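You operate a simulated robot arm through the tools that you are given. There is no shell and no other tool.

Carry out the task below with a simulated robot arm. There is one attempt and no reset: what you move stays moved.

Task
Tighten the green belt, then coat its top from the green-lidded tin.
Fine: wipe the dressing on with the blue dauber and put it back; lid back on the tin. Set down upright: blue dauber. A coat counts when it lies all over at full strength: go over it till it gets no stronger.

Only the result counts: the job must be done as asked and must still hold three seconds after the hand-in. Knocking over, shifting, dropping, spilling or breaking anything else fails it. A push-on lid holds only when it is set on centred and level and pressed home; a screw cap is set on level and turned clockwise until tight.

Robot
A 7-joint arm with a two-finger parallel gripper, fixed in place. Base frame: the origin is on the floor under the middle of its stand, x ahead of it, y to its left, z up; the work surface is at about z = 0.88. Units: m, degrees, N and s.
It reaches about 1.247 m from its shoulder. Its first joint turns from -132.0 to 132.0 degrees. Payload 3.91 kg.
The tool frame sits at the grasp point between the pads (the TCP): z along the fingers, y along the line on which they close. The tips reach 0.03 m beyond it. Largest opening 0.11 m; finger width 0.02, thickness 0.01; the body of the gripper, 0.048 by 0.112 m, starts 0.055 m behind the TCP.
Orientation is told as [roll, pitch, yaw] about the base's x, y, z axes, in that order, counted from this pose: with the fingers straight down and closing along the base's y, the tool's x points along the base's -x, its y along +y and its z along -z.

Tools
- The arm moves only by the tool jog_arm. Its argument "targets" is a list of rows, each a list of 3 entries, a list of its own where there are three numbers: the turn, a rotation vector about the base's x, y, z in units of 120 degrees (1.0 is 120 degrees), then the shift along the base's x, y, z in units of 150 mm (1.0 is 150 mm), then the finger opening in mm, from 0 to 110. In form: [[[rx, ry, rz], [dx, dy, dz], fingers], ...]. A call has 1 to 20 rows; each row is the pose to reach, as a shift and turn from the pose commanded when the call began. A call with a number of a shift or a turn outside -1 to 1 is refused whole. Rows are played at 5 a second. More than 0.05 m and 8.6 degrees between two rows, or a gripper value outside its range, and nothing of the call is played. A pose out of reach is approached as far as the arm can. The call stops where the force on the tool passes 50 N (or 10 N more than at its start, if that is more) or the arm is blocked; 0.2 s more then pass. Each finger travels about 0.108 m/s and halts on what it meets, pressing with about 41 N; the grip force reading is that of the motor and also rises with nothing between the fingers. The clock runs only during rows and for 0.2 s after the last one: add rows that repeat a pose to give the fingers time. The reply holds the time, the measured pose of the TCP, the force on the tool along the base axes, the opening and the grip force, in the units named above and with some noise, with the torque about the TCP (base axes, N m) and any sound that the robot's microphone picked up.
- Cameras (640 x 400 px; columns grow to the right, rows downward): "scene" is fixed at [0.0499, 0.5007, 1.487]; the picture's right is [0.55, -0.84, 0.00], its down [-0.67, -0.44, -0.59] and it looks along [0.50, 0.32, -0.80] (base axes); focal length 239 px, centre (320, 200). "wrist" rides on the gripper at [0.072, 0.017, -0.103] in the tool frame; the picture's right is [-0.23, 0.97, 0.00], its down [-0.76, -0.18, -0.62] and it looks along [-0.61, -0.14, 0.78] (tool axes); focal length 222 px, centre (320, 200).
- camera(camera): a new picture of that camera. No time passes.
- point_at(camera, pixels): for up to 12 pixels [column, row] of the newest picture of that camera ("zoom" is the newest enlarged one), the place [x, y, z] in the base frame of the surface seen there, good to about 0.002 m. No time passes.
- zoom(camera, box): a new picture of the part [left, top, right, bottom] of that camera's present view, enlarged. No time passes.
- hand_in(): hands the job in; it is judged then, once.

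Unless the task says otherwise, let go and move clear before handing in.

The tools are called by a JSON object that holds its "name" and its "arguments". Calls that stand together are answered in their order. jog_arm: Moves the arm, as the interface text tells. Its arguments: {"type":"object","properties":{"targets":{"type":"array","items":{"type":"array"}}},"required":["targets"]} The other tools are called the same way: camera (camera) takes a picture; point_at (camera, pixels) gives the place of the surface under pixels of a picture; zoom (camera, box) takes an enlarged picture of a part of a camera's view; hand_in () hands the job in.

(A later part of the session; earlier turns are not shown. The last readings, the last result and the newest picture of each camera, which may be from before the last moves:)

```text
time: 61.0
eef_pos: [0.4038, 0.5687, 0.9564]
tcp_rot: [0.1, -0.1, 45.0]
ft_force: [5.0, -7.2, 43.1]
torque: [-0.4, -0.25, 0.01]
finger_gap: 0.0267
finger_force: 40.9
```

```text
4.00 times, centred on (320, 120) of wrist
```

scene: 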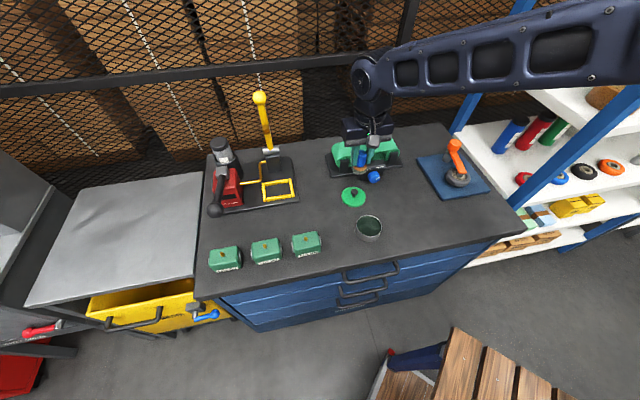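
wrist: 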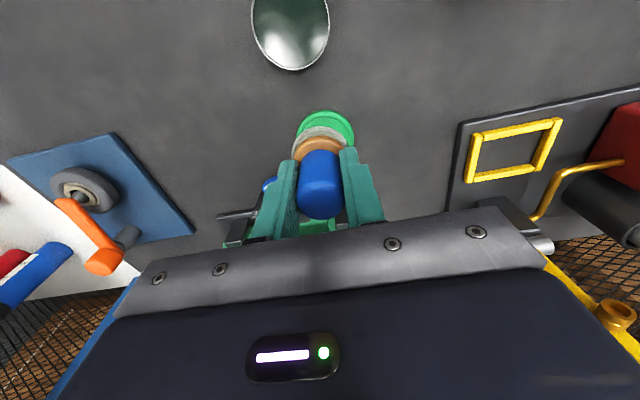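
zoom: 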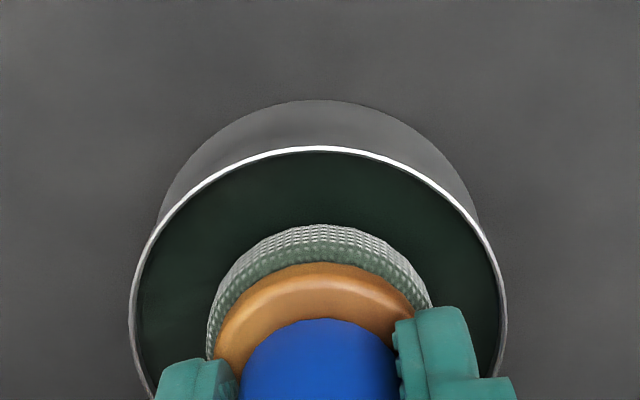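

The pad is loaded again. I'm lifting off and heading to the right end of the belt's front strip.

{"name": "jog_arm", "arguments": {"targets": [[[0, 0, 0], [0, 0, 0.02], 10], [[0, 0, 0], [0, 0, 0.1], 10], [[0, 0, 0], [0, 0, 0.35], 10], [[0, 0, 0], [0, 0, 0.65], 10], [[0, 0, 0], [0.25, 0.05, 0.65], 10], [[0, 0, 0], [0.5, 0.11, 0.65], 10], [[0, 0, 0], [0.75, 0.16, 0.65], 10], [[0, 0, 0], [1.0, 0.216, 0.65], 10], [[0, 0, 0], [1.0, 0.216, 0.65], 10]]}}

{"name": "zoom", "arguments": {"camera": "scene", "box": [325, 130, 405, 180]}}

{"name": "camera", "arguments": {"camera": "wrist"}}

```text
time: 63.0
eef_pos: [0.5535, 0.5995, 1.0545]
tcp_rot: [-0.1, -0.1, 44.9]
ft_force: [-0.9, 0.2, -0.9]
torque: [0.01, 0.01, -0.01]
finger_gap: 0.0267
finger_force: 41.0
```

```text
8.00 times, centred on (365, 155) of scene
```

zoom: 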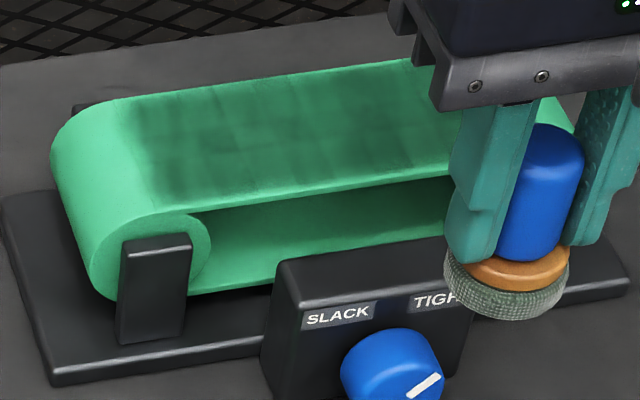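

```text
taken
```

wrist: 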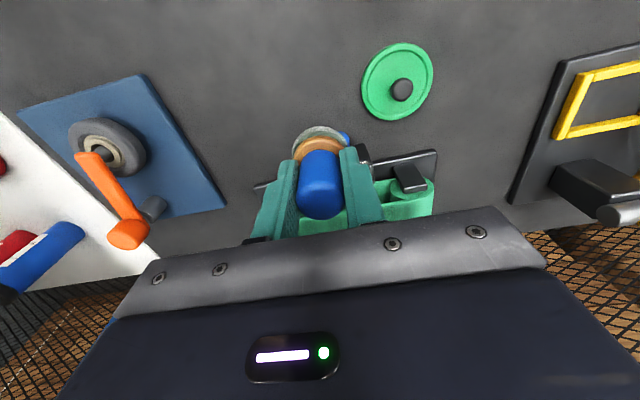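

The coat pattern is visible, with lighter patches at the front-left and along the middle seam. I'm continuing to the right end and lowering near the belt.

{"name": "jog_arm", "arguments": {"targets": [[[0, 0, 0], [0.24, 0.056, 0], 10], [[0, 0, 0], [0.48, 0.112, 0], 10], [[0, 0, 0], [0.72, 0.167, 0], 10], [[0, 0, 0], [0.96, 0.223, 0], 10], [[0, 0, 0], [0.96, 0.223, -0.15], 10], [[0, 0, 0], [0.96, 0.223, -0.28], 10], [[0, 0, 0], [0.96, 0.223, -0.31], 10], [[0, 0, 0], [0.96, 0.223, -0.31], 10]]}}

{"name": "zoom", "arguments": {"camera": "scene", "box": [325, 130, 405, 180]}}

{"name": "zoom", "arguments": {"camera": "wrist", "box": [280, 50, 610, 230]}}

```text
time: 64.8
eef_pos: [0.6978, 0.6331, 1.0047]
tcp_rot: [0.0, 0.0, 45.0]
ft_force: [0.1, -0.4, -1.0]
torque: [0.0, 0.0, 0.0]
finger_gap: 0.027
finger_force: 41.6
```

```text
8.00 times, centred on (365, 155) of scene
```

zoom: 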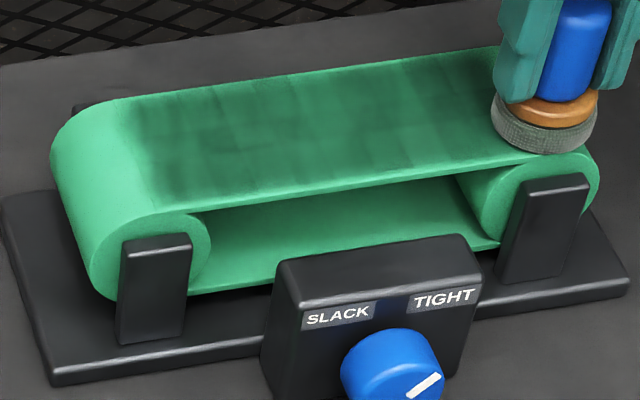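

```text
1.94 times, centred on (445, 140) of wrist
```

zoom: 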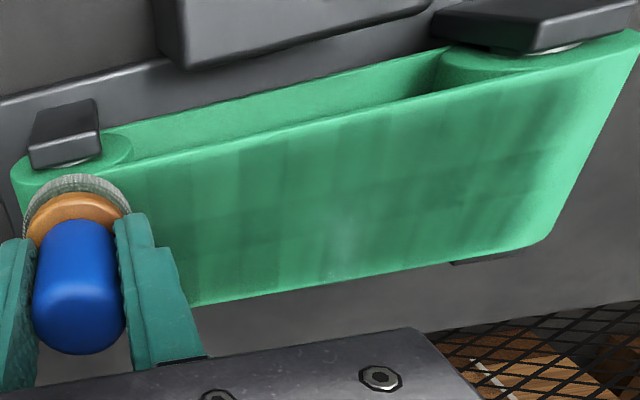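

I'm at the right end, just above the belt, and lowering finely for contact.

{"name": "jog_arm", "arguments": {"targets": [[[0, 0, 0], [0, 0, -0.005], 10], [[0, 0, 0], [0, 0, -0.01], 10], [[0, 0, 0], [0, 0, -0.01], 10]]}}

```text
time: 65.6
eef_pos: [0.6973, 0.633, 1.0049]
tcp_rot: [0.0, -0.1, 44.9]
ft_force: [-1.4, 0.1, 4.4]
torque: [0.08, 0.05, 0.01]
finger_gap: 0.0268
finger_force: 40.7
```

{"name": "jog_arm", "arguments": {"targets": [[[0, 0, 0], [0, 0, -0.005], 10], [[0, 0, 0], [-0.05, 0.05, -0.005], 10], [[0, 0, 0], [-0.1, 0.1, -0.005], 10], [[0, 0, 0], [-0.15, 0.15, -0.006], 10], [[0, 0, 0], [-0.2, 0.2, -0.006], 10], [[0, 0, 0], [-0.25, 0.25, -0.006], 10], [[0, 0, 0], [-0.3, 0.3, -0.006], 10], [[0, 0, 0], [-0.35, 0.35, -0.007], 10], [[0, 0, 0], [-0.4, 0.4, -0.007], 10], [[0, 0, 0], [-0.45, 0.45, -0.007], 10], [[0, 0, 0], [-0.5, 0.5, -0.007], 10], [[0, 0, 0], [-0.55, 0.55, -0.008], 10], [[0, 0, 0], [-0.6, 0.6, -0.008], 10], [[0, 0, 0], [-0.65, 0.65, -0.008], 10], [[0, 0, 0], [-0.7, 0.7, -0.008], 10], [[0, 0, 0], [-0.75, 0.75, -0.008], 10], [[0, 0, 0], [-0.8, 0.8, -0.008], 10], [[0, 0, 0], [-0.83, 0.83, -0.008], 10]]}}

{"name": "zoom", "arguments": {"camera": "scene", "box": [325, 130, 405, 180]}}

{"name": "zoom", "arguments": {"camera": "wrist", "box": [70, 50, 400, 230]}}

```text
time: 69.4
eef_pos: [0.5723, 0.7574, 1.0038]
tcp_rot: [0.0, -0.2, 45.0]
ft_force: [8.3, -5.2, 24.8]
torque: [-0.41, -0.82, -0.03]
finger_gap: 0.027
finger_force: 41.2
```

```text
8.00 times, centred on (365, 155) of scene
```

zoom: 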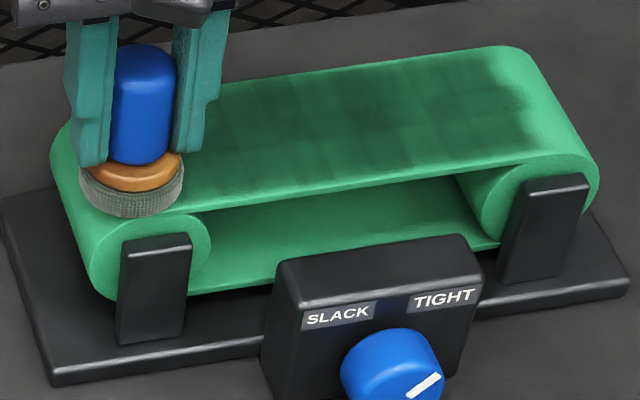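

```text
1.94 times, centred on (235, 140) of wrist
```

zoom: 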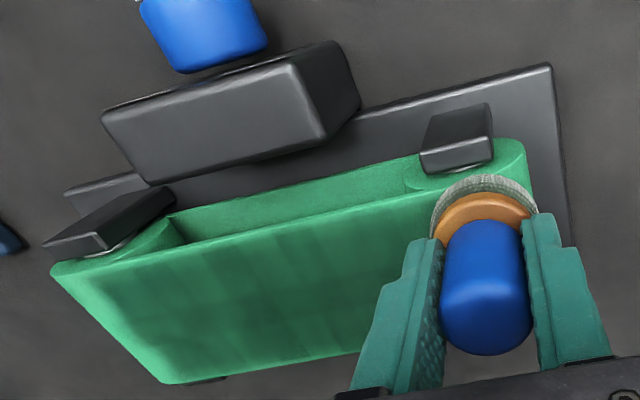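

The front strip is darker now, with about 25 N contact. Next is the middle strip, left to right.

{"name": "jog_arm", "arguments": {"targets": [[[0, 0, 0], [0.045, 0.045, 0], 10], [[0, 0, 0], [0.09, 0.09, 0], 10], [[0, 0, 0], [0.14, 0.04, 0], 10], [[0, 0, 0], [0.19, -0.01, -0.001], 10], [[0, 0, 0], [0.24, -0.06, -0.001], 10], [[0, 0, 0], [0.29, -0.11, -0.001], 10], [[0, 0, 0], [0.34, -0.16, -0.002], 10], [[0, 0, 0], [0.39, -0.21, -0.002], 10], [[0, 0, 0], [0.44, -0.26, -0.002], 10], [[0, 0, 0], [0.49, -0.31, -0.003], 10], [[0, 0, 0], [0.54, -0.36, -0.003], 10], [[0, 0, 0], [0.59, -0.41, -0.003], 10], [[0, 0, 0], [0.64, -0.46, -0.004], 10], [[0, 0, 0], [0.69, -0.51, -0.004], 10], [[0, 0, 0], [0.74, -0.56, -0.004], 10], [[0, 0, 0], [0.79, -0.61, -0.005], 10], [[0, 0, 0], [0.84, -0.66, -0.005], 10], [[0, 0, 0], [0.89, -0.71, -0.005], 10], [[0, 0, 0], [0.93, -0.75, -0.005], 10], [[0, 0, 0], [0.93, -0.75, -0.005], 10]]}}

{"name": "zoom", "arguments": {"camera": "scene", "box": [325, 130, 405, 180]}}

{"name": "zoom", "arguments": {"camera": "wrist", "box": [280, 50, 610, 230]}}

```text
time: 73.6
eef_pos: [0.7109, 0.6443, 1.0045]
tcp_rot: [0.0, -0.1, 45.0]
ft_force: [-9.1, 7.4, 33.3]
torque: [0.67, 0.59, 0.01]
finger_gap: 0.0267
finger_force: 40.4
```

```text
8.00 times, centred on (365, 155) of scene
```

zoom: 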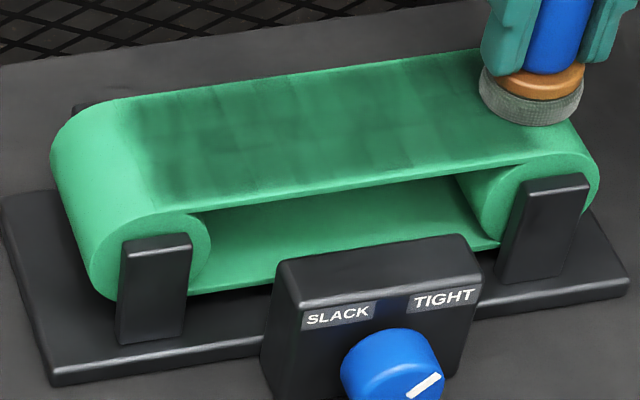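

```text
1.94 times, centred on (445, 140) of wrist
```

zoom: 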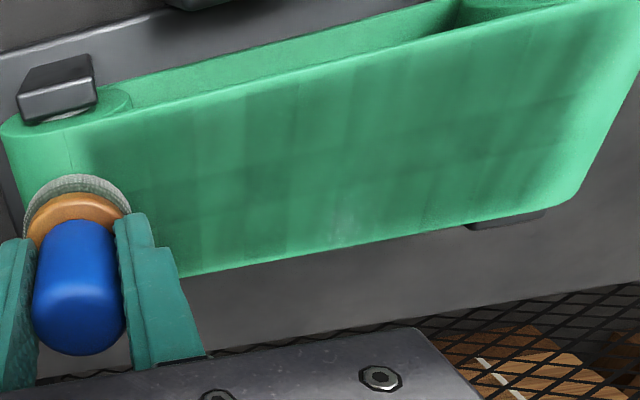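

Contact is solid at 33 N, so I'll ease up slightly and do the back strip, right to left.

{"name": "jog_arm", "arguments": {"targets": [[[0, 0, 0], [0.045, 0.045, 0.003], 10], [[0, 0, 0], [0.085, 0.085, 0.003], 10], [[0, 0, 0], [0.035, 0.135, 0.003], 10], [[0, 0, 0], [-0.015, 0.185, 0.003], 10], [[0, 0, 0], [-0.065, 0.235, 0.003], 10], [[0, 0, 0], [-0.115, 0.285, 0.003], 10], [[0, 0, 0], [-0.165, 0.335, 0.003], 10], [[0, 0, 0], [-0.215, 0.385, 0.003], 10], [[0, 0, 0], [-0.265, 0.435, 0.003], 10], [[0, 0, 0], [-0.315, 0.485, 0.003], 10], [[0, 0, 0], [-0.365, 0.535, 0.003], 10], [[0, 0, 0], [-0.415, 0.585, 0.003], 10], [[0, 0, 0], [-0.465, 0.635, 0.003], 10], [[0, 0, 0], [-0.515, 0.685, 0.003], 10], [[0, 0, 0], [-0.565, 0.735, 0.003], 10], [[0, 0, 0], [-0.615, 0.785, 0.003], 10], [[0, 0, 0], [-0.665, 0.835, 0.003], 10], [[0, 0, 0], [-0.715, 0.885, 0.003], 10], [[0, 0, 0], [-0.745, 0.915, 0.003], 10], [[0, 0, 0], [-0.745, 0.915, 0.003], 10]]}}

{"name": "zoom", "arguments": {"camera": "scene", "box": [325, 130, 405, 180]}}

{"name": "zoom", "arguments": {"camera": "wrist", "box": [70, 50, 400, 230]}}

```text
time: 77.8
eef_pos: [0.5984, 0.7825, 1.0045]
tcp_rot: [0.0, -0.1, 45.0]
ft_force: [8.8, -7.0, 29.2]
torque: [-0.56, -0.59, 0.04]
finger_gap: 0.0267
finger_force: 40.7
```

```text
8.00 times, centred on (365, 155) of scene
```

zoom: 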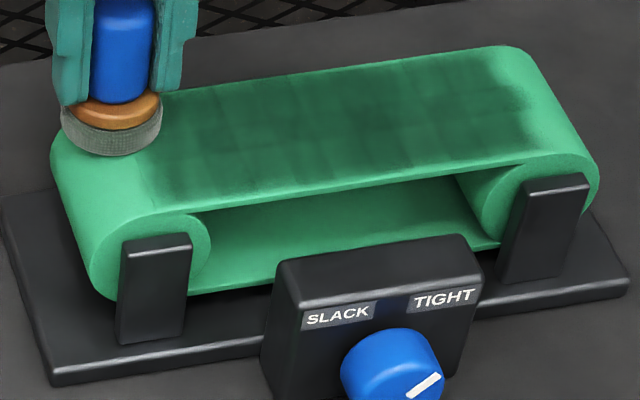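

```text
1.94 times, centred on (235, 140) of wrist
```

zoom: 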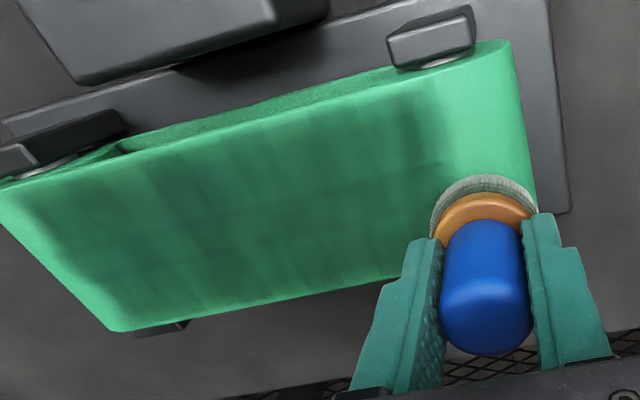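

The coat looks more even now. I'll lift, move towards the tin for another dip, and inspect the whole belt.

{"name": "jog_arm", "arguments": {"targets": [[[0, 0, 0], [0, 0, 0.1], 10], [[0, 0, 0], [0, 0, 0.35], 10], [[0, 0, 0], [-0.2, -0.2, 0.4], 10], [[0, 0, 0], [-0.4, -0.4, 0.4], 10], [[0, 0, 0], [-0.6, -0.6, 0.4], 10], [[0, 0, 0], [-0.8, -0.8, 0.4], 10], [[0, 0, 0], [-1.0, -1.0, 0.4], 10], [[0, 0, 0], [-1.0, -1.0, 0.4], 10]]}}

```text
time: 79.6
eef_pos: [0.4486, 0.636, 1.0642]
tcp_rot: [0.0, 0.0, 45.0]
ft_force: [0.9, 0.1, 0.0]
torque: [0.0, -0.02, 0.0]
finger_gap: 0.0268
finger_force: 41.0
```

{"name": "jog_arm", "arguments": {"targets": [[[0, 0, 0], [-0.146, -0.22, 0], 10], [[0, 0, 0], [-0.293, -0.443, 0], 10], [[0, 0, 0], [-0.293, -0.443, -0.2], 10], [[0, 0, 0], [-0.293, -0.443, -0.4], 10], [[0, 0, 0], [-0.293, -0.443, -0.58], 10], [[0, 0, 0], [-0.293, -0.443, -0.66], 10], [[0, 0, 0], [-0.293, -0.443, -0.69], 10], [[0, 0, 0], [-0.293, -0.443, -0.69], 10]]}}

{"name": "zoom", "arguments": {"camera": "scene", "box": [325, 130, 405, 180]}}

{"name": "zoom", "arguments": {"camera": "wrist", "box": [240, 70, 400, 170]}}

```text
time: 81.4
eef_pos: [0.405, 0.5684, 0.9597]
tcp_rot: [0.1, 0.1, 45.1]
ft_force: [1.1, -0.6, -0.4]
torque: [0.05, -0.02, 0.0]
finger_gap: 0.0267
finger_force: 41.5
```

```text
8.00 times, centred on (365, 155) of scene
```

zoom: 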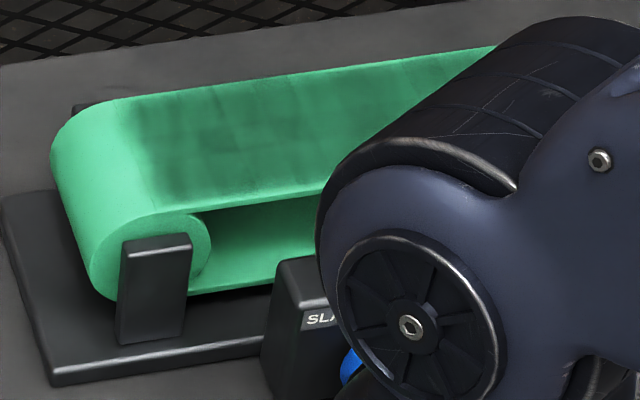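

```text
4.00 times, centred on (320, 120) of wrist
```

zoom: 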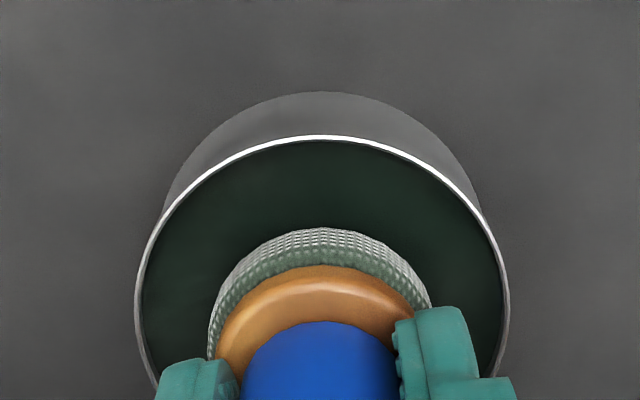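

The pad still looks loaded, but I'll top it up anyway with a light dip.

{"name": "jog_arm", "arguments": {"targets": [[[0, 0, 0], [0, 0, -0.01], 10], [[0, 0, 0], [0, 0, -0.018], 10], [[0, 0, 0], [0, 0, -0.024], 10], [[0, 0, 0], [0, 0, -0.024], 10]]}}

{"name": "zoom", "arguments": {"camera": "wrist", "box": [240, 70, 400, 170]}}

```text
time: 82.4
eef_pos: [0.4061, 0.5685, 0.9585]
tcp_rot: [0.1, -0.1, 45.0]
ft_force: [-2.7, 3.1, 25.1]
torque: [0.1, 0.11, 0.02]
finger_gap: 0.0267
finger_force: 40.8
```

```text
4.00 times, centred on (320, 120) of wrist
```

zoom: 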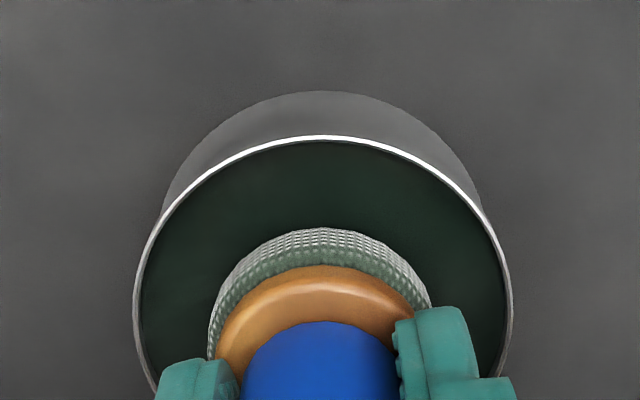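

Re-dipped. I'm moving to the left end for another round of passes.

{"name": "jog_arm", "arguments": {"targets": [[[0, 0, 0], [0, 0, 0.02], 10], [[0, 0, 0], [0, 0, 0.1], 10], [[0, 0, 0], [0, 0, 0.35], 10], [[0, 0, 0], [0, 0, 0.62], 10], [[0, 0, 0], [0.2, 0.22, 0.62], 10], [[0, 0, 0], [0.4, 0.44, 0.62], 10], [[0, 0, 0], [0.6, 0.66, 0.62], 10], [[0, 0, 0], [0.8, 0.88, 0.62], 10], [[0, 0, 0], [0.8, 0.88, 0.62], 10]]}}

{"name": "camera", "arguments": {"camera": "wrist"}}

{"name": "zoom", "arguments": {"camera": "scene", "box": [325, 130, 405, 180]}}

```text
time: 84.4
eef_pos: [0.5255, 0.6972, 1.051]
tcp_rot: [-0.1, 0.0, 45.1]
ft_force: [0.2, 0.6, -0.6]
torque: [-0.02, -0.03, -0.03]
finger_gap: 0.0266
finger_force: 41.4
```

```text
taken
```

wrist: 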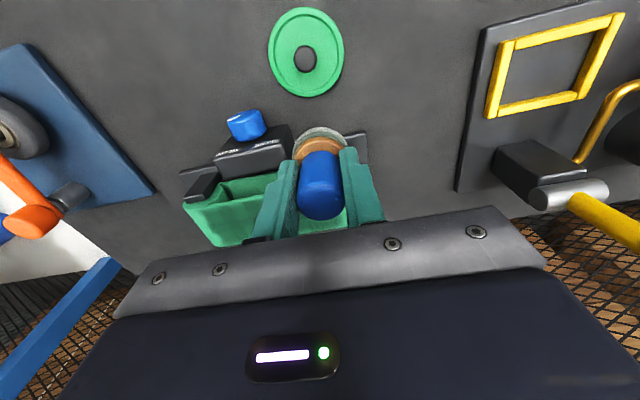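

```text
8.00 times, centred on (365, 155) of scene
```

zoom: 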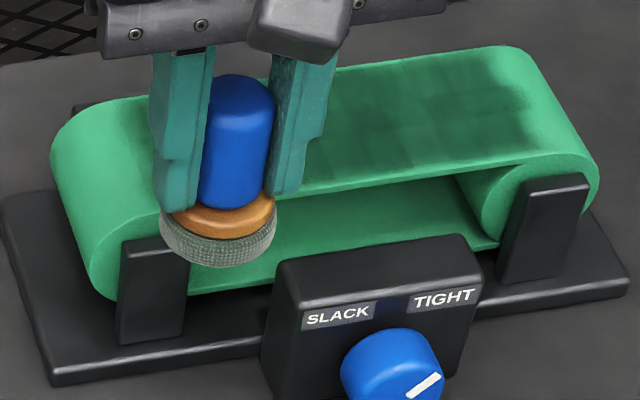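

{"name": "jog_arm", "arguments": {"targets": [[[0, 0, 0], [0.14, 0.19, 0], 10], [[0, 0, 0], [0.277, 0.377, 0], 10], [[0, 0, 0], [0.277, 0.377, -0.15], 10], [[0, 0, 0], [0.277, 0.377, -0.27], 10], [[0, 0, 0], [0.277, 0.377, -0.3], 10], [[0, 0, 0], [0.277, 0.377, -0.307], 10], [[0, 0, 0], [0.277, 0.377, -0.307], 10]]}}

{"name": "zoom", "arguments": {"camera": "scene", "box": [325, 130, 405, 180]}}

```text
time: 86.0
eef_pos: [0.5677, 0.7547, 1.0049]
tcp_rot: [0.0, -0.1, 44.9]
ft_force: [0.0, -1.8, 9.0]
torque: [-0.17, -0.1, -0.03]
finger_gap: 0.0267
finger_force: 41.6
```

```text
8.00 times, centred on (365, 155) of scene
```

zoom: 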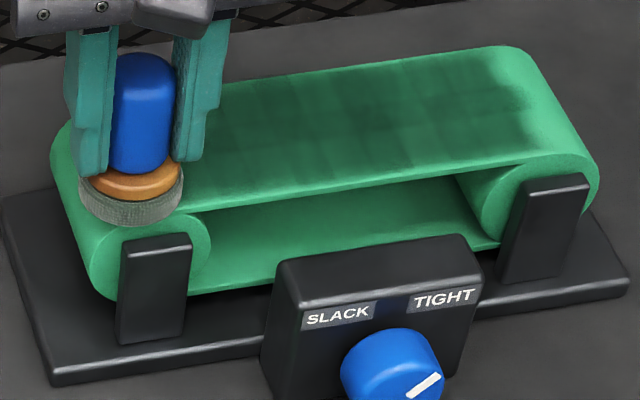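

Contact is 9 N. I'm pressing a little more and sweeping along the front edge (v≈0.934) to the right.

{"name": "jog_arm", "arguments": {"targets": [[[0, 0, 0], [0, 0, -0.006], 10], [[0, 0, 0], [0.05, -0.05, -0.006], 10], [[0, 0, 0], [0.1, -0.1, -0.006], 10], [[0, 0, 0], [0.15, -0.15, -0.006], 10], [[0, 0, 0], [0.2, -0.2, -0.006], 10], [[0, 0, 0], [0.25, -0.25, -0.006], 10], [[0, 0, 0], [0.3, -0.3, -0.006], 10], [[0, 0, 0], [0.35, -0.35, -0.006], 10], [[0, 0, 0], [0.4, -0.4, -0.006], 10], [[0, 0, 0], [0.45, -0.45, -0.006], 10], [[0, 0, 0], [0.5, -0.5, -0.006], 10], [[0, 0, 0], [0.55, -0.55, -0.006], 10], [[0, 0, 0], [0.6, -0.6, -0.006], 10], [[0, 0, 0], [0.65, -0.65, -0.006], 10], [[0, 0, 0], [0.7, -0.7, -0.006], 10], [[0, 0, 0], [0.75, -0.75, -0.006], 10], [[0, 0, 0], [0.8, -0.8, -0.006], 10], [[0, 0, 0], [0.84, -0.84, -0.006], 10], [[0, 0, 0], [0.84, -0.84, -0.006], 10]]}}

{"name": "zoom", "arguments": {"camera": "scene", "box": [325, 130, 405, 180]}}

{"name": "zoom", "arguments": {"camera": "wrist", "box": [280, 50, 610, 230]}}

```text
time: 87.9
eef_pos: [0.6206, 0.7042, 1.0047]
tcp_rot: [0.1, -0.1, 45.0]
ft_force: [0.5, 0.6, 9.0]
torque: [-0.11, -0.12, 0.0]
finger_gap: 0.0266
finger_force: 41.0
stopped in row 9: the force on the tool passed its limit at 51 N (the readings are from after the stop); the commanded pose is now the measured one
```

```text
8.00 times, centred on (365, 155) of scene
```

zoom: 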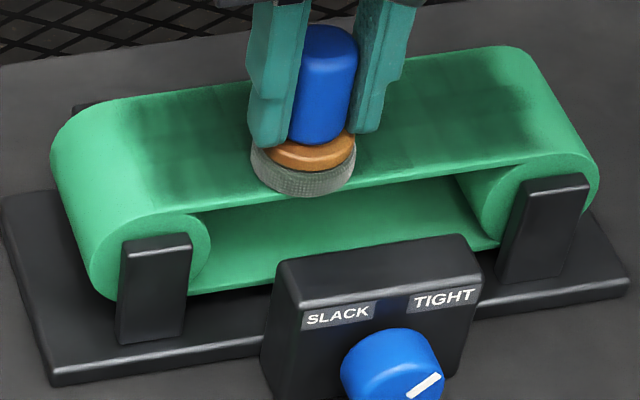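

```text
1.94 times, centred on (445, 140) of wrist
```

zoom: 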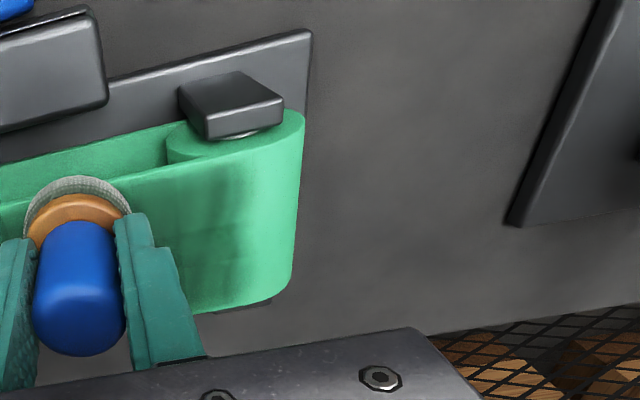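

The slide stopped on a brief 51 N spike at mid-belt. Readings are back at 9 N, so I'll continue to the right with lighter pressure.

{"name": "jog_arm", "arguments": {"targets": [[[0, 0, 0], [0.04, -0.05, -0.002], 10], [[0, 0, 0], [0.09, -0.1, -0.002], 10], [[0, 0, 0], [0.14, -0.15, -0.002], 10], [[0, 0, 0], [0.19, -0.2, -0.002], 10], [[0, 0, 0], [0.24, -0.25, -0.002], 10], [[0, 0, 0], [0.29, -0.3, -0.002], 10], [[0, 0, 0], [0.34, -0.35, -0.002], 10], [[0, 0, 0], [0.39, -0.4, -0.002], 10], [[0, 0, 0], [0.44, -0.45, -0.002], 10], [[0, 0, 0], [0.49, -0.5, -0.002], 10], [[0, 0, 0], [0.49, -0.5, -0.002], 10]]}}

{"name": "zoom", "arguments": {"camera": "scene", "box": [325, 130, 405, 180]}}

{"name": "zoom", "arguments": {"camera": "wrist", "box": [280, 50, 610, 230]}}

```text
time: 90.3
eef_pos: [0.6937, 0.6284, 1.0052]
tcp_rot: [0.1, -0.2, 45.0]
ft_force: [-5.4, 5.0, 26.4]
torque: [0.47, 0.37, 0.02]
finger_gap: 0.0267
finger_force: 40.8
```

```text
8.00 times, centred on (365, 155) of scene
```

zoom: 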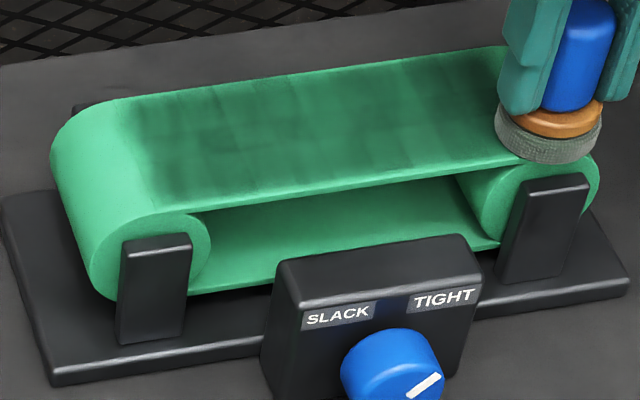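

```text
1.94 times, centred on (445, 140) of wrist
```

zoom: 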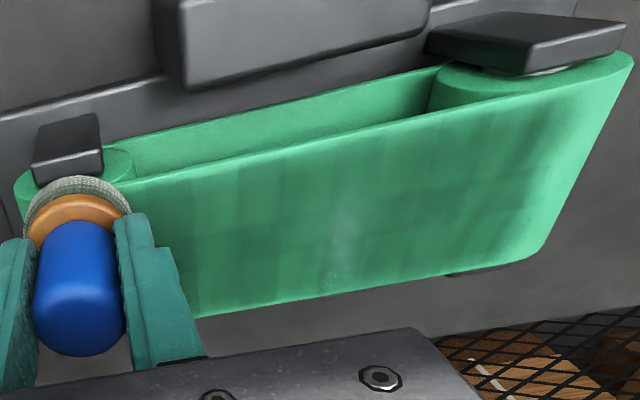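

Good contact at 26 N. Next I'm sweeping right to left at v≈0.948, overlapping the previous track.

{"name": "jog_arm", "arguments": {"targets": [[[0, 0, 0], [0.06, 0.06, 0.002], 10], [[0, 0, 0], [0.01, 0.11, 0.002], 10], [[0, 0, 0], [-0.04, 0.16, 0.002], 10], [[0, 0, 0], [-0.09, 0.21, 0.002], 10], [[0, 0, 0], [-0.14, 0.26, 0.002], 10], [[0, 0, 0], [-0.19, 0.31, 0.002], 10], [[0, 0, 0], [-0.24, 0.36, 0.002], 10], [[0, 0, 0], [-0.29, 0.41, 0.002], 10], [[0, 0, 0], [-0.34, 0.46, 0.002], 10], [[0, 0, 0], [-0.39, 0.51, 0.002], 10], [[0, 0, 0], [-0.44, 0.56, 0.002], 10], [[0, 0, 0], [-0.49, 0.61, 0.002], 10], [[0, 0, 0], [-0.54, 0.66, 0.002], 10], [[0, 0, 0], [-0.59, 0.71, 0.002], 10], [[0, 0, 0], [-0.64, 0.76, 0.002], 10], [[0, 0, 0], [-0.69, 0.81, 0.002], 10], [[0, 0, 0], [-0.74, 0.86, 0.002], 10], [[0, 0, 0], [-0.78, 0.9, 0.002], 10], [[0, 0, 0], [-0.78, 0.9, 0.002], 10]]}}

{"name": "zoom", "arguments": {"camera": "scene", "box": [325, 130, 405, 180]}}

{"name": "zoom", "arguments": {"camera": "wrist", "box": [70, 50, 400, 230]}}

```text
time: 94.3
eef_pos: [0.5771, 0.764, 1.0039]
tcp_rot: [0.1, -0.2, 45.0]
ft_force: [6.7, -6.8, 27.5]
torque: [-0.6, -0.58, -0.02]
finger_gap: 0.027
finger_force: 41.4
```

```text
8.00 times, centred on (365, 155) of scene
```

zoom: 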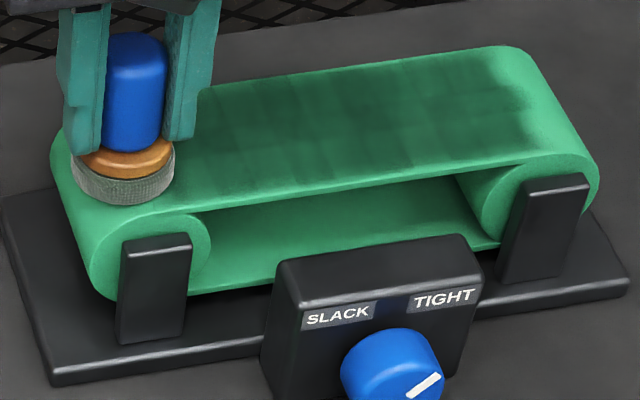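

```text
1.94 times, centred on (235, 140) of wrist
```

zoom: 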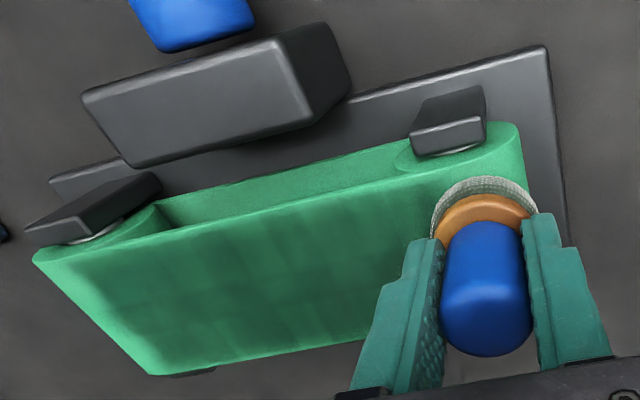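

The coat is becoming more uniform. The next track is v≈0.966, left to right.

{"name": "jog_arm", "arguments": {"targets": [[[0, 0, 0], [0.04, 0.04, 0], 10], [[0, 0, 0], [0.085, 0.085, 0], 10], [[0, 0, 0], [0.135, 0.035, 0], 10], [[0, 0, 0], [0.185, -0.015, 0], 10], [[0, 0, 0], [0.235, -0.065, 0], 10], [[0, 0, 0], [0.285, -0.115, 0], 10], [[0, 0, 0], [0.335, -0.165, 0], 10], [[0, 0, 0], [0.385, -0.215, 0], 10], [[0, 0, 0], [0.435, -0.265, 0], 10], [[0, 0, 0], [0.485, -0.315, 0], 10], [[0, 0, 0], [0.535, -0.365, 0], 10], [[0, 0, 0], [0.585, -0.415, 0], 10], [[0, 0, 0], [0.635, -0.465, 0], 10], [[0, 0, 0], [0.685, -0.515, 0], 10], [[0, 0, 0], [0.735, -0.565, 0], 10], [[0, 0, 0], [0.785, -0.615, 0], 10], [[0, 0, 0], [0.835, -0.665, 0], 10], [[0, 0, 0], [0.885, -0.715, 0], 10], [[0, 0, 0], [0.925, -0.755, 0], 10], [[0, 0, 0], [0.925, -0.755, 0], 10]]}}

{"name": "zoom", "arguments": {"camera": "scene", "box": [325, 130, 405, 180]}}

{"name": "zoom", "arguments": {"camera": "wrist", "box": [280, 50, 610, 230]}}

```text
time: 98.5
eef_pos: [0.715, 0.6511, 1.0032]
tcp_rot: [0.1, -0.2, 45.0]
ft_force: [-6.1, 4.3, 24.1]
torque: [0.48, 0.37, 0.06]
finger_gap: 0.0266
finger_force: 41.1
```

```text
8.00 times, centred on (365, 155) of scene
```

zoom: 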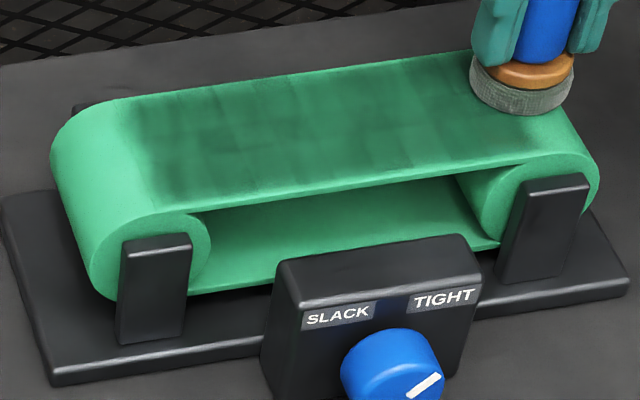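

```text
1.94 times, centred on (445, 140) of wrist
```

zoom: 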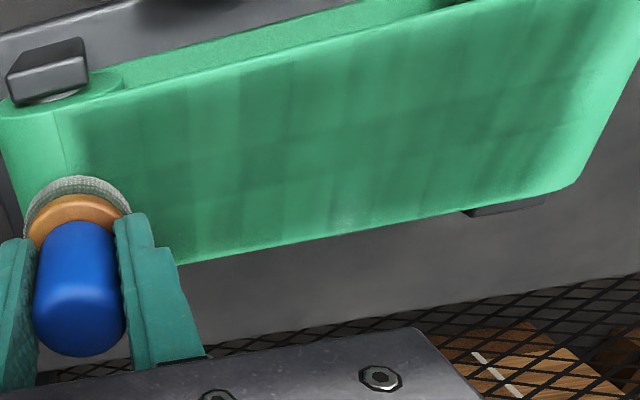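

I'm sweeping the last track of this round at v≈0.983, right to left.

{"name": "jog_arm", "arguments": {"targets": [[[0, 0, 0], [0.04, 0.04, 0], 10], [[0, 0, 0], [0.08, 0.08, 0], 10], [[0, 0, 0], [0.03, 0.13, 0], 10], [[0, 0, 0], [-0.02, 0.18, 0], 10], [[0, 0, 0], [-0.07, 0.23, 0], 10], [[0, 0, 0], [-0.12, 0.28, 0], 10], [[0, 0, 0], [-0.17, 0.33, 0], 10], [[0, 0, 0], [-0.22, 0.38, 0], 10], [[0, 0, 0], [-0.27, 0.43, 0], 10], [[0, 0, 0], [-0.32, 0.48, 0], 10], [[0, 0, 0], [-0.37, 0.53, 0], 10], [[0, 0, 0], [-0.42, 0.58, 0], 10], [[0, 0, 0], [-0.47, 0.63, 0], 10], [[0, 0, 0], [-0.52, 0.68, 0], 10], [[0, 0, 0], [-0.57, 0.73, 0], 10], [[0, 0, 0], [-0.62, 0.78, 0], 10], [[0, 0, 0], [-0.67, 0.83, 0], 10], [[0, 0, 0], [-0.72, 0.88, 0], 10], [[0, 0, 0], [-0.76, 0.92, 0], 10], [[0, 0, 0], [-0.76, 0.92, 0], 10]]}}

{"name": "zoom", "arguments": {"camera": "scene", "box": [325, 130, 405, 180]}}

{"name": "zoom", "arguments": {"camera": "wrist", "box": [70, 50, 400, 230]}}

```text
time: 102.7
eef_pos: [0.6012, 0.7882, 1.0045]
tcp_rot: [0.2, -0.1, 45.1]
ft_force: [6.1, -7.0, 22.4]
torque: [-0.52, -0.52, -0.04]
finger_gap: 0.0265
finger_force: 41.3
```

```text
8.00 times, centred on (365, 155) of scene
```

zoom: 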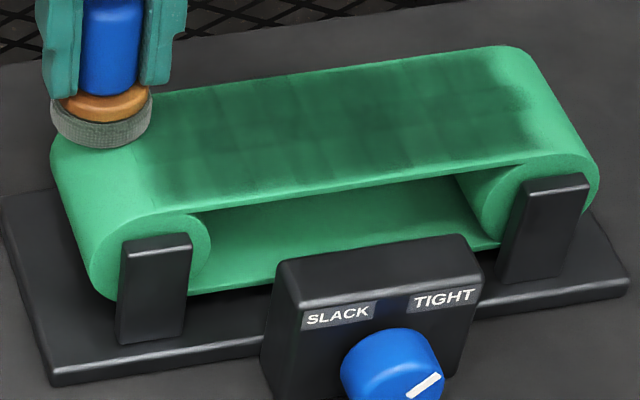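

```text
1.94 times, centred on (235, 140) of wrist
```

zoom: 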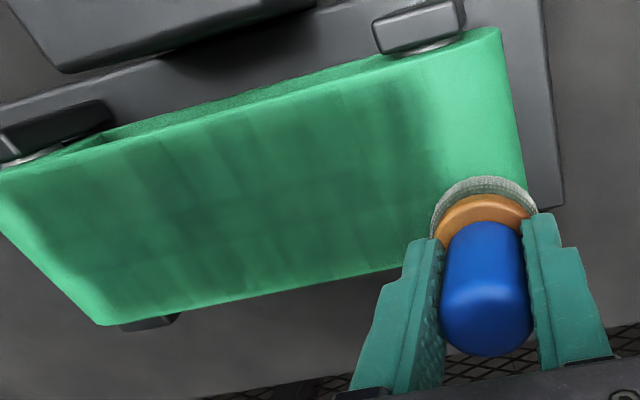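

The pattern looks close to the last round, so it's near full strength. I'll re-dip and do another full round so I can compare.

{"name": "jog_arm", "arguments": {"targets": [[[0, 0, 0], [0, 0, 0.1], 10], [[0, 0, 0], [0, 0, 0.35], 10], [[0, 0, 0], [-0.2, -0.2, 0.4], 10], [[0, 0, 0], [-0.4, -0.4, 0.4], 10], [[0, 0, 0], [-0.6, -0.6, 0.4], 10], [[0, 0, 0], [-0.8, -0.8, 0.4], 10], [[0, 0, 0], [-1.0, -1.0, 0.4], 10], [[0, 0, 0], [-1.0, -1.0, 0.4], 10]]}}

{"name": "zoom", "arguments": {"camera": "scene", "box": [325, 130, 405, 180]}}

```text
time: 104.5
eef_pos: [0.4521, 0.6373, 1.0624]
tcp_rot: [0.2, 0.0, 45.0]
ft_force: [0.2, -0.1, -0.8]
torque: [-0.04, 0.0, -0.02]
finger_gap: 0.0265
finger_force: 40.6
```

```text
8.00 times, centred on (365, 155) of scene
```

zoom: 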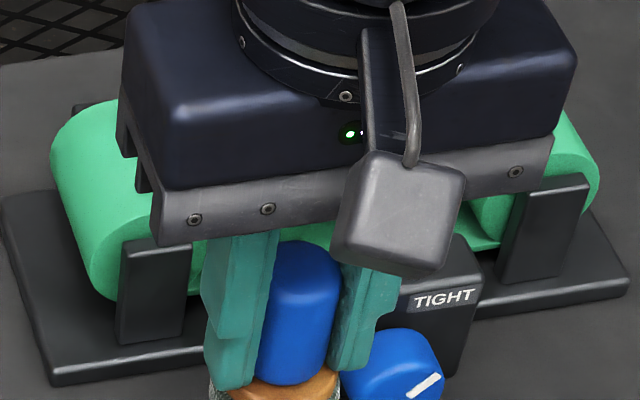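

Before dipping, I'll move the arm aside for an unobstructed baseline view of the belt.

{"name": "jog_arm", "arguments": {"targets": [[[0, 0, 0], [0.07, -0.3, 0], 10], [[0, 0, 0], [0.14, -0.6, 0], 10], [[0, 0, 0], [0.2, -0.9, 0], 10], [[0, 0, 0], [0.2, -0.95, 0], 10], [[0, 0, 0], [0.2, -0.95, 0], 10]]}}

{"name": "zoom", "arguments": {"camera": "scene", "box": [325, 130, 405, 180]}}

{"name": "point_at", "arguments": {"camera": "zoom", "pixels": [[122, 108], [148, 195], [130, 150], [495, 50], [525, 155], [535, 120], [510, 80], [215, 90], [200, 210], [350, 190], [350, 70], [160, 180]]}}

```text
time: 105.7
eef_pos: [0.4814, 0.4953, 1.0632]
tcp_rot: [0.1, -0.2, 45.0]
ft_force: [-0.2, 0.3, 0.6]
torque: [-0.01, 0.01, -0.03]
finger_gap: 0.0268
finger_force: 40.8
```

```text
8.00 times, centred on (365, 155) of scene
```

zoom: 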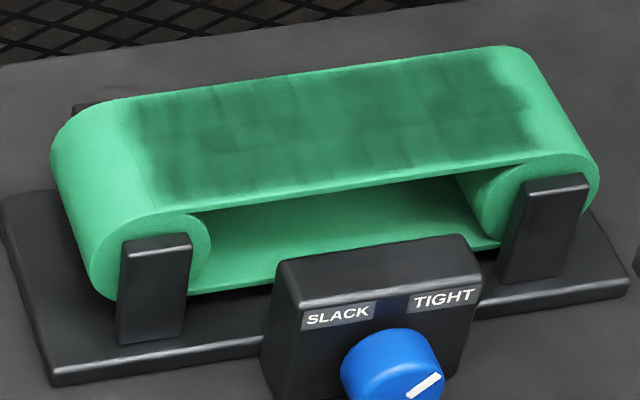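

```text
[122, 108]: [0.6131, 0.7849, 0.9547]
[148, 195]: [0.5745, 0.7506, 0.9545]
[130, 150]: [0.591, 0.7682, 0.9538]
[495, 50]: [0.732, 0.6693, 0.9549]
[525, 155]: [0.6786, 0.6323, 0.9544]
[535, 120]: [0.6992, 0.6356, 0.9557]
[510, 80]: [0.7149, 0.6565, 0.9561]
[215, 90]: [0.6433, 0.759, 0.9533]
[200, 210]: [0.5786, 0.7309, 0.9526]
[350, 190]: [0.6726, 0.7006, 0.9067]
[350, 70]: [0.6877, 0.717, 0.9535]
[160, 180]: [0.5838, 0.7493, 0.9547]
```

This is a clean baseline view: the coat spans u≈-0.122 to 0.045, with faint lighter streaks in the left third. I'm re-dipping now.

{"name": "jog_arm", "arguments": {"targets": [[[0, 0, 0], [-0.17, 0.16, 0], 10], [[0, 0, 0], [-0.34, 0.33, 0], 10], [[0, 0, 0], [-0.51, 0.49, 0], 10], [[0, 0, 0], [-0.51, 0.49, -0.2], 10], [[0, 0, 0], [-0.51, 0.49, -0.4], 10], [[0, 0, 0], [-0.51, 0.49, -0.58], 10], [[0, 0, 0], [-0.51, 0.49, -0.66], 10], [[0, 0, 0], [-0.51, 0.49, -0.69], 10], [[0, 0, 0], [-0.51, 0.49, -0.702], 10], [[0, 0, 0], [-0.51, 0.49, -0.702], 10]]}}

{"name": "zoom", "arguments": {"camera": "wrist", "box": [240, 70, 400, 170]}}

```text
time: 107.9
eef_pos: [0.4044, 0.5708, 0.9582]
tcp_rot: [0.1, -0.2, 45.1]
ft_force: [1.1, 0.4, 9.6]
torque: [-0.01, -0.09, -0.02]
finger_gap: 0.0265
finger_force: 41.4
```

```text
4.00 times, centred on (320, 120) of wrist
```

zoom: 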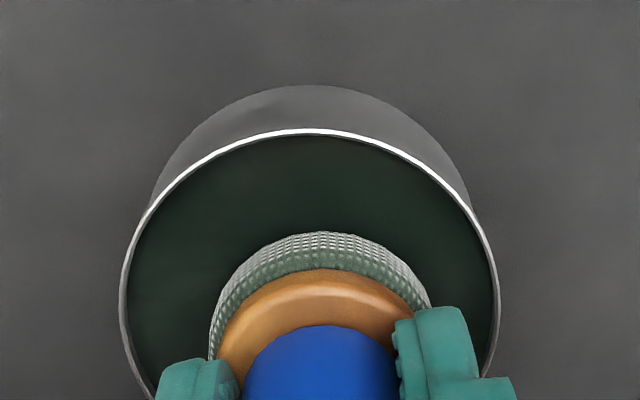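

The pad is loaded and I'm at light contact. Now lifting and heading to the left end of the belt for another round.

{"name": "jog_arm", "arguments": {"targets": [[[0, 0, 0], [0, 0, 0.05], 10], [[0, 0, 0], [0, 0, 0.3], 10], [[0, 0, 0], [0, 0, 0.6], 10], [[0, 0, 0], [0.2, 0.22, 0.62], 10], [[0, 0, 0], [0.4, 0.44, 0.62], 10], [[0, 0, 0], [0.6, 0.66, 0.62], 10], [[0, 0, 0], [0.8, 0.88, 0.62], 10], [[0, 0, 0], [0.95, 0.99, 0.62], 10], [[0, 0, 0], [0.95, 0.99, 0.62], 10]]}}

```text
time: 109.9
eef_pos: [0.5494, 0.7204, 1.0507]
tcp_rot: [0.1, -0.1, 45.0]
ft_force: [-0.1, 0.6, -1.0]
torque: [0.01, 0.0, -0.01]
finger_gap: 0.0266
finger_force: 41.0
```

{"name": "jog_arm", "arguments": {"targets": [[[0, 0, 0], [0.085, 0.125, 0], 10], [[0, 0, 0], [0.165, 0.245, 0], 10], [[0, 0, 0], [0.165, 0.245, -0.15], 10], [[0, 0, 0], [0.165, 0.245, -0.27], 10], [[0, 0, 0], [0.165, 0.245, -0.3], 10], [[0, 0, 0], [0.165, 0.245, -0.308], 10], [[0, 0, 0], [0.165, 0.245, -0.308], 10]]}}

{"name": "zoom", "arguments": {"camera": "scene", "box": [325, 130, 405, 180]}}

```text
time: 111.5
eef_pos: [0.5716, 0.7549, 1.0056]
tcp_rot: [0.1, -0.1, 45.1]
ft_force: [0.4, 0.3, 2.4]
torque: [-0.03, -0.09, 0.0]
finger_gap: 0.0265
finger_force: 40.7
```

```text
8.00 times, centred on (365, 155) of scene
```

zoom: 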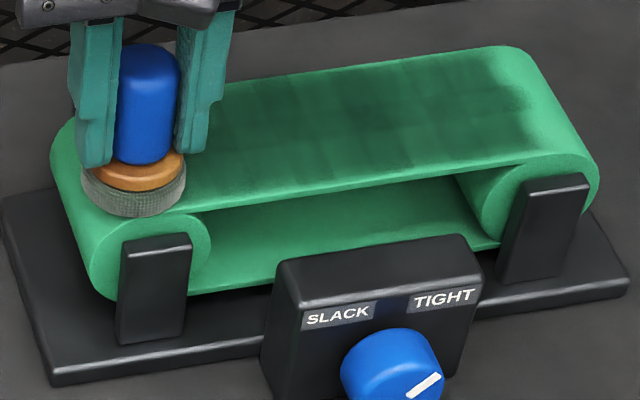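

I'm just touching at 2.4 N. I'll press about 0.8 mm more and zigzag across the belt's width to even out the streaks.

{"name": "jog_arm", "arguments": {"targets": [[[0, 0, 0], [0.075, 0.075, -0.005], 10], [[0, 0, 0], [0.15, 0.15, -0.005], 10], [[0, 0, 0], [0.226, 0.226, -0.005], 10], [[0, 0, 0], [0.316, 0.136, -0.005], 10], [[0, 0, 0], [0.241, 0.061, -0.005], 10], [[0, 0, 0], [0.166, -0.014, -0.005], 10], [[0, 0, 0], [0.09, -0.09, -0.005], 10], [[0, 0, 0], [0.18, -0.18, -0.005], 10], [[0, 0, 0], [0.255, -0.105, -0.005], 10], [[0, 0, 0], [0.33, -0.03, -0.005], 10], [[0, 0, 0], [0.406, 0.046, -0.005], 10], [[0, 0, 0], [0.496, -0.044, -0.005], 10], [[0, 0, 0], [0.421, -0.119, -0.005], 10], [[0, 0, 0], [0.346, -0.194, -0.005], 10], [[0, 0, 0], [0.27, -0.27, -0.005], 10], [[0, 0, 0], [0.36, -0.36, -0.005], 10], [[0, 0, 0], [0.435, -0.285, -0.005], 10], [[0, 0, 0], [0.51, -0.21, -0.005], 10], [[0, 0, 0], [0.586, -0.134, -0.005], 10], [[0, 0, 0], [0.676, -0.224, -0.005], 10]]}}

{"name": "zoom", "arguments": {"camera": "scene", "box": [325, 130, 405, 180]}}

```text
time: 115.7
eef_pos: [0.6724, 0.7203, 1.0043]
tcp_rot: [0.0, -0.2, 45.1]
ft_force: [-4.2, 5.9, 22.5]
torque: [0.11, 0.15, -0.01]
finger_gap: 0.0265
finger_force: 40.8
```

```text
8.00 times, centred on (365, 155) of scene
```

zoom: 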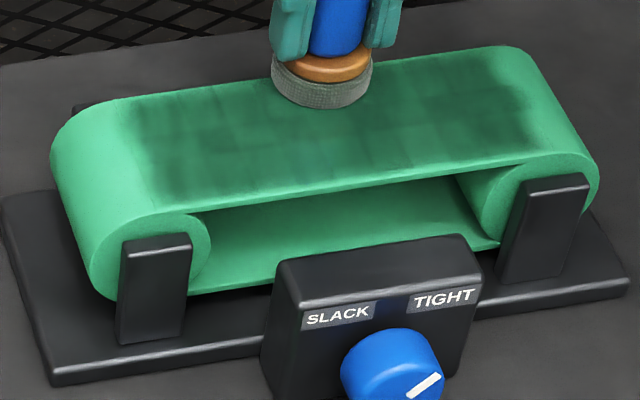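

Contact is steady at about 22 N. I'm continuing the zigzag over the right half.

{"name": "jog_arm", "arguments": {"targets": [[[0, 0, 0], [-0.075, -0.075, 0], 10], [[0, 0, 0], [-0.15, -0.15, 0], 10], [[0, 0, 0], [-0.226, -0.226, 0], 10], [[0, 0, 0], [-0.136, -0.316, 0], 10], [[0, 0, 0], [-0.061, -0.241, 0], 10], [[0, 0, 0], [0.014, -0.166, 0], 10], [[0, 0, 0], [0.09, -0.09, 0], 10], [[0, 0, 0], [0.18, -0.18, 0], 10], [[0, 0, 0], [0.105, -0.255, 0], 10], [[0, 0, 0], [0.03, -0.33, 0], 10], [[0, 0, 0], [-0.046, -0.406, 0], 10], [[0, 0, 0], [0.044, -0.496, 0], 10], [[0, 0, 0], [0.119, -0.421, 0], 10], [[0, 0, 0], [0.194, -0.346, 0], 10], [[0, 0, 0], [0.27, -0.27, 0], 10], [[0, 0, 0], [0.36, -0.36, 0], 10], [[0, 0, 0], [0.285, -0.435, 0], 10], [[0, 0, 0], [0.21, -0.51, 0], 10], [[0, 0, 0], [0.134, -0.586, 0], 10], [[0, 0, 0], [0.134, -0.586, 0], 10]]}}

{"name": "zoom", "arguments": {"camera": "scene", "box": [325, 130, 405, 180]}}

{"name": "zoom", "arguments": {"camera": "wrist", "box": [280, 50, 610, 230]}}

```text
time: 119.9
eef_pos: [0.693, 0.6329, 1.004]
tcp_rot: [0.2, -0.1, 45.1]
ft_force: [6.6, 5.1, 31.4]
torque: [0.42, -0.21, -0.07]
finger_gap: 0.0266
finger_force: 41.1
```

```text
8.00 times, centred on (365, 155) of scene
```

zoom: 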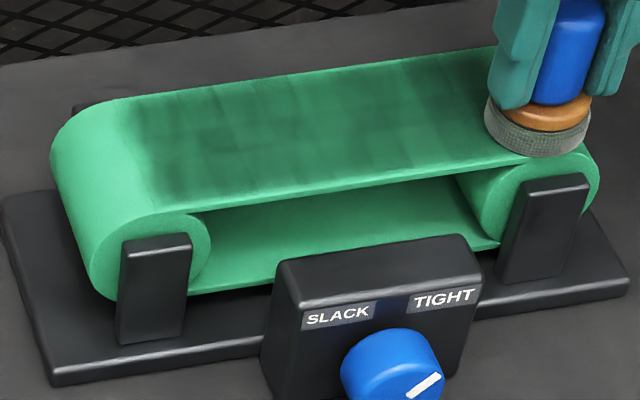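

```text
1.94 times, centred on (445, 140) of wrist
```

zoom: 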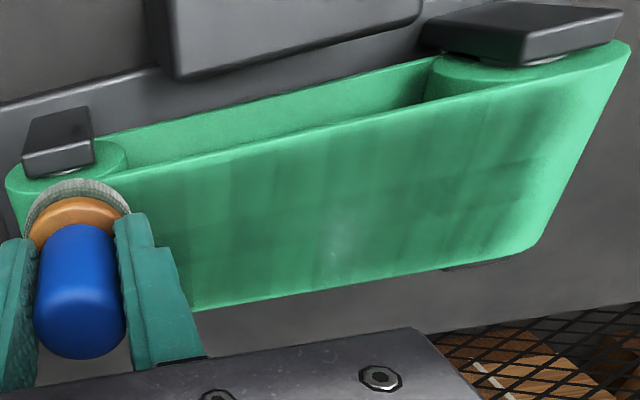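

The streak pattern looks unchanged after the crosswise strokes. I'll return to the same baseline viewing pose to compare.

{"name": "jog_arm", "arguments": {"targets": [[[0, 0, 0], [0, 0, 0.1], 10], [[0, 0, 0], [0, 0, 0.38], 10], [[0, 0, 0], [-0.25, -0.12, 0.39], 10], [[0, 0, 0], [-0.5, -0.25, 0.39], 10], [[0, 0, 0], [-0.75, -0.38, 0.39], 10], [[0, 0, 0], [-1.0, -0.5, 0.39], 10], [[0, 0, 0], [-1.0, -0.75, 0.39], 10], [[0, 0, 0], [-1.0, -0.92, 0.39], 10]]}}

{"name": "jog_arm", "arguments": {"targets": [[[0, 0, 0], [-0.2, 0, 0], 10], [[0, 0, 0], [-0.4, 0, 0], 10], [[0, 0, 0], [-0.4, 0, 0], 10]]}}

{"name": "zoom", "arguments": {"camera": "scene", "box": [325, 130, 405, 180]}}

{"name": "camera", "arguments": {"camera": "wrist"}}

```text
time: 121.7
eef_pos: [0.5429, 0.4958, 1.0603]
tcp_rot: [0.2, -0.1, 45.0]
ft_force: [-0.3, 0.8, -0.1]
torque: [-0.03, 0.03, 0.02]
finger_gap: 0.0265
finger_force: 40.9
```

```text
time: 122.5
eef_pos: [0.4817, 0.495, 1.0603]
tcp_rot: [0.1, -0.1, 45.0]
ft_force: [-0.6, -0.2, 0.1]
torque: [0.01, 0.01, -0.02]
finger_gap: 0.0267
finger_force: 40.9
```

```text
8.00 times, centred on (365, 155) of scene
```

zoom: 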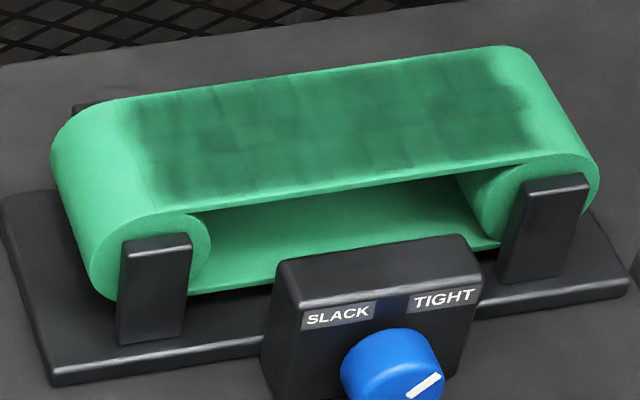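

```text
taken
```

wrist: 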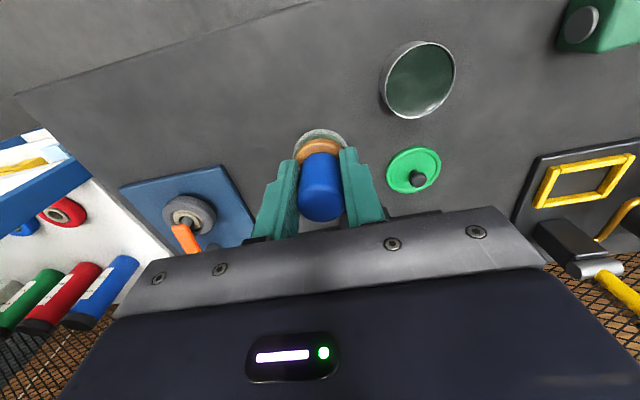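

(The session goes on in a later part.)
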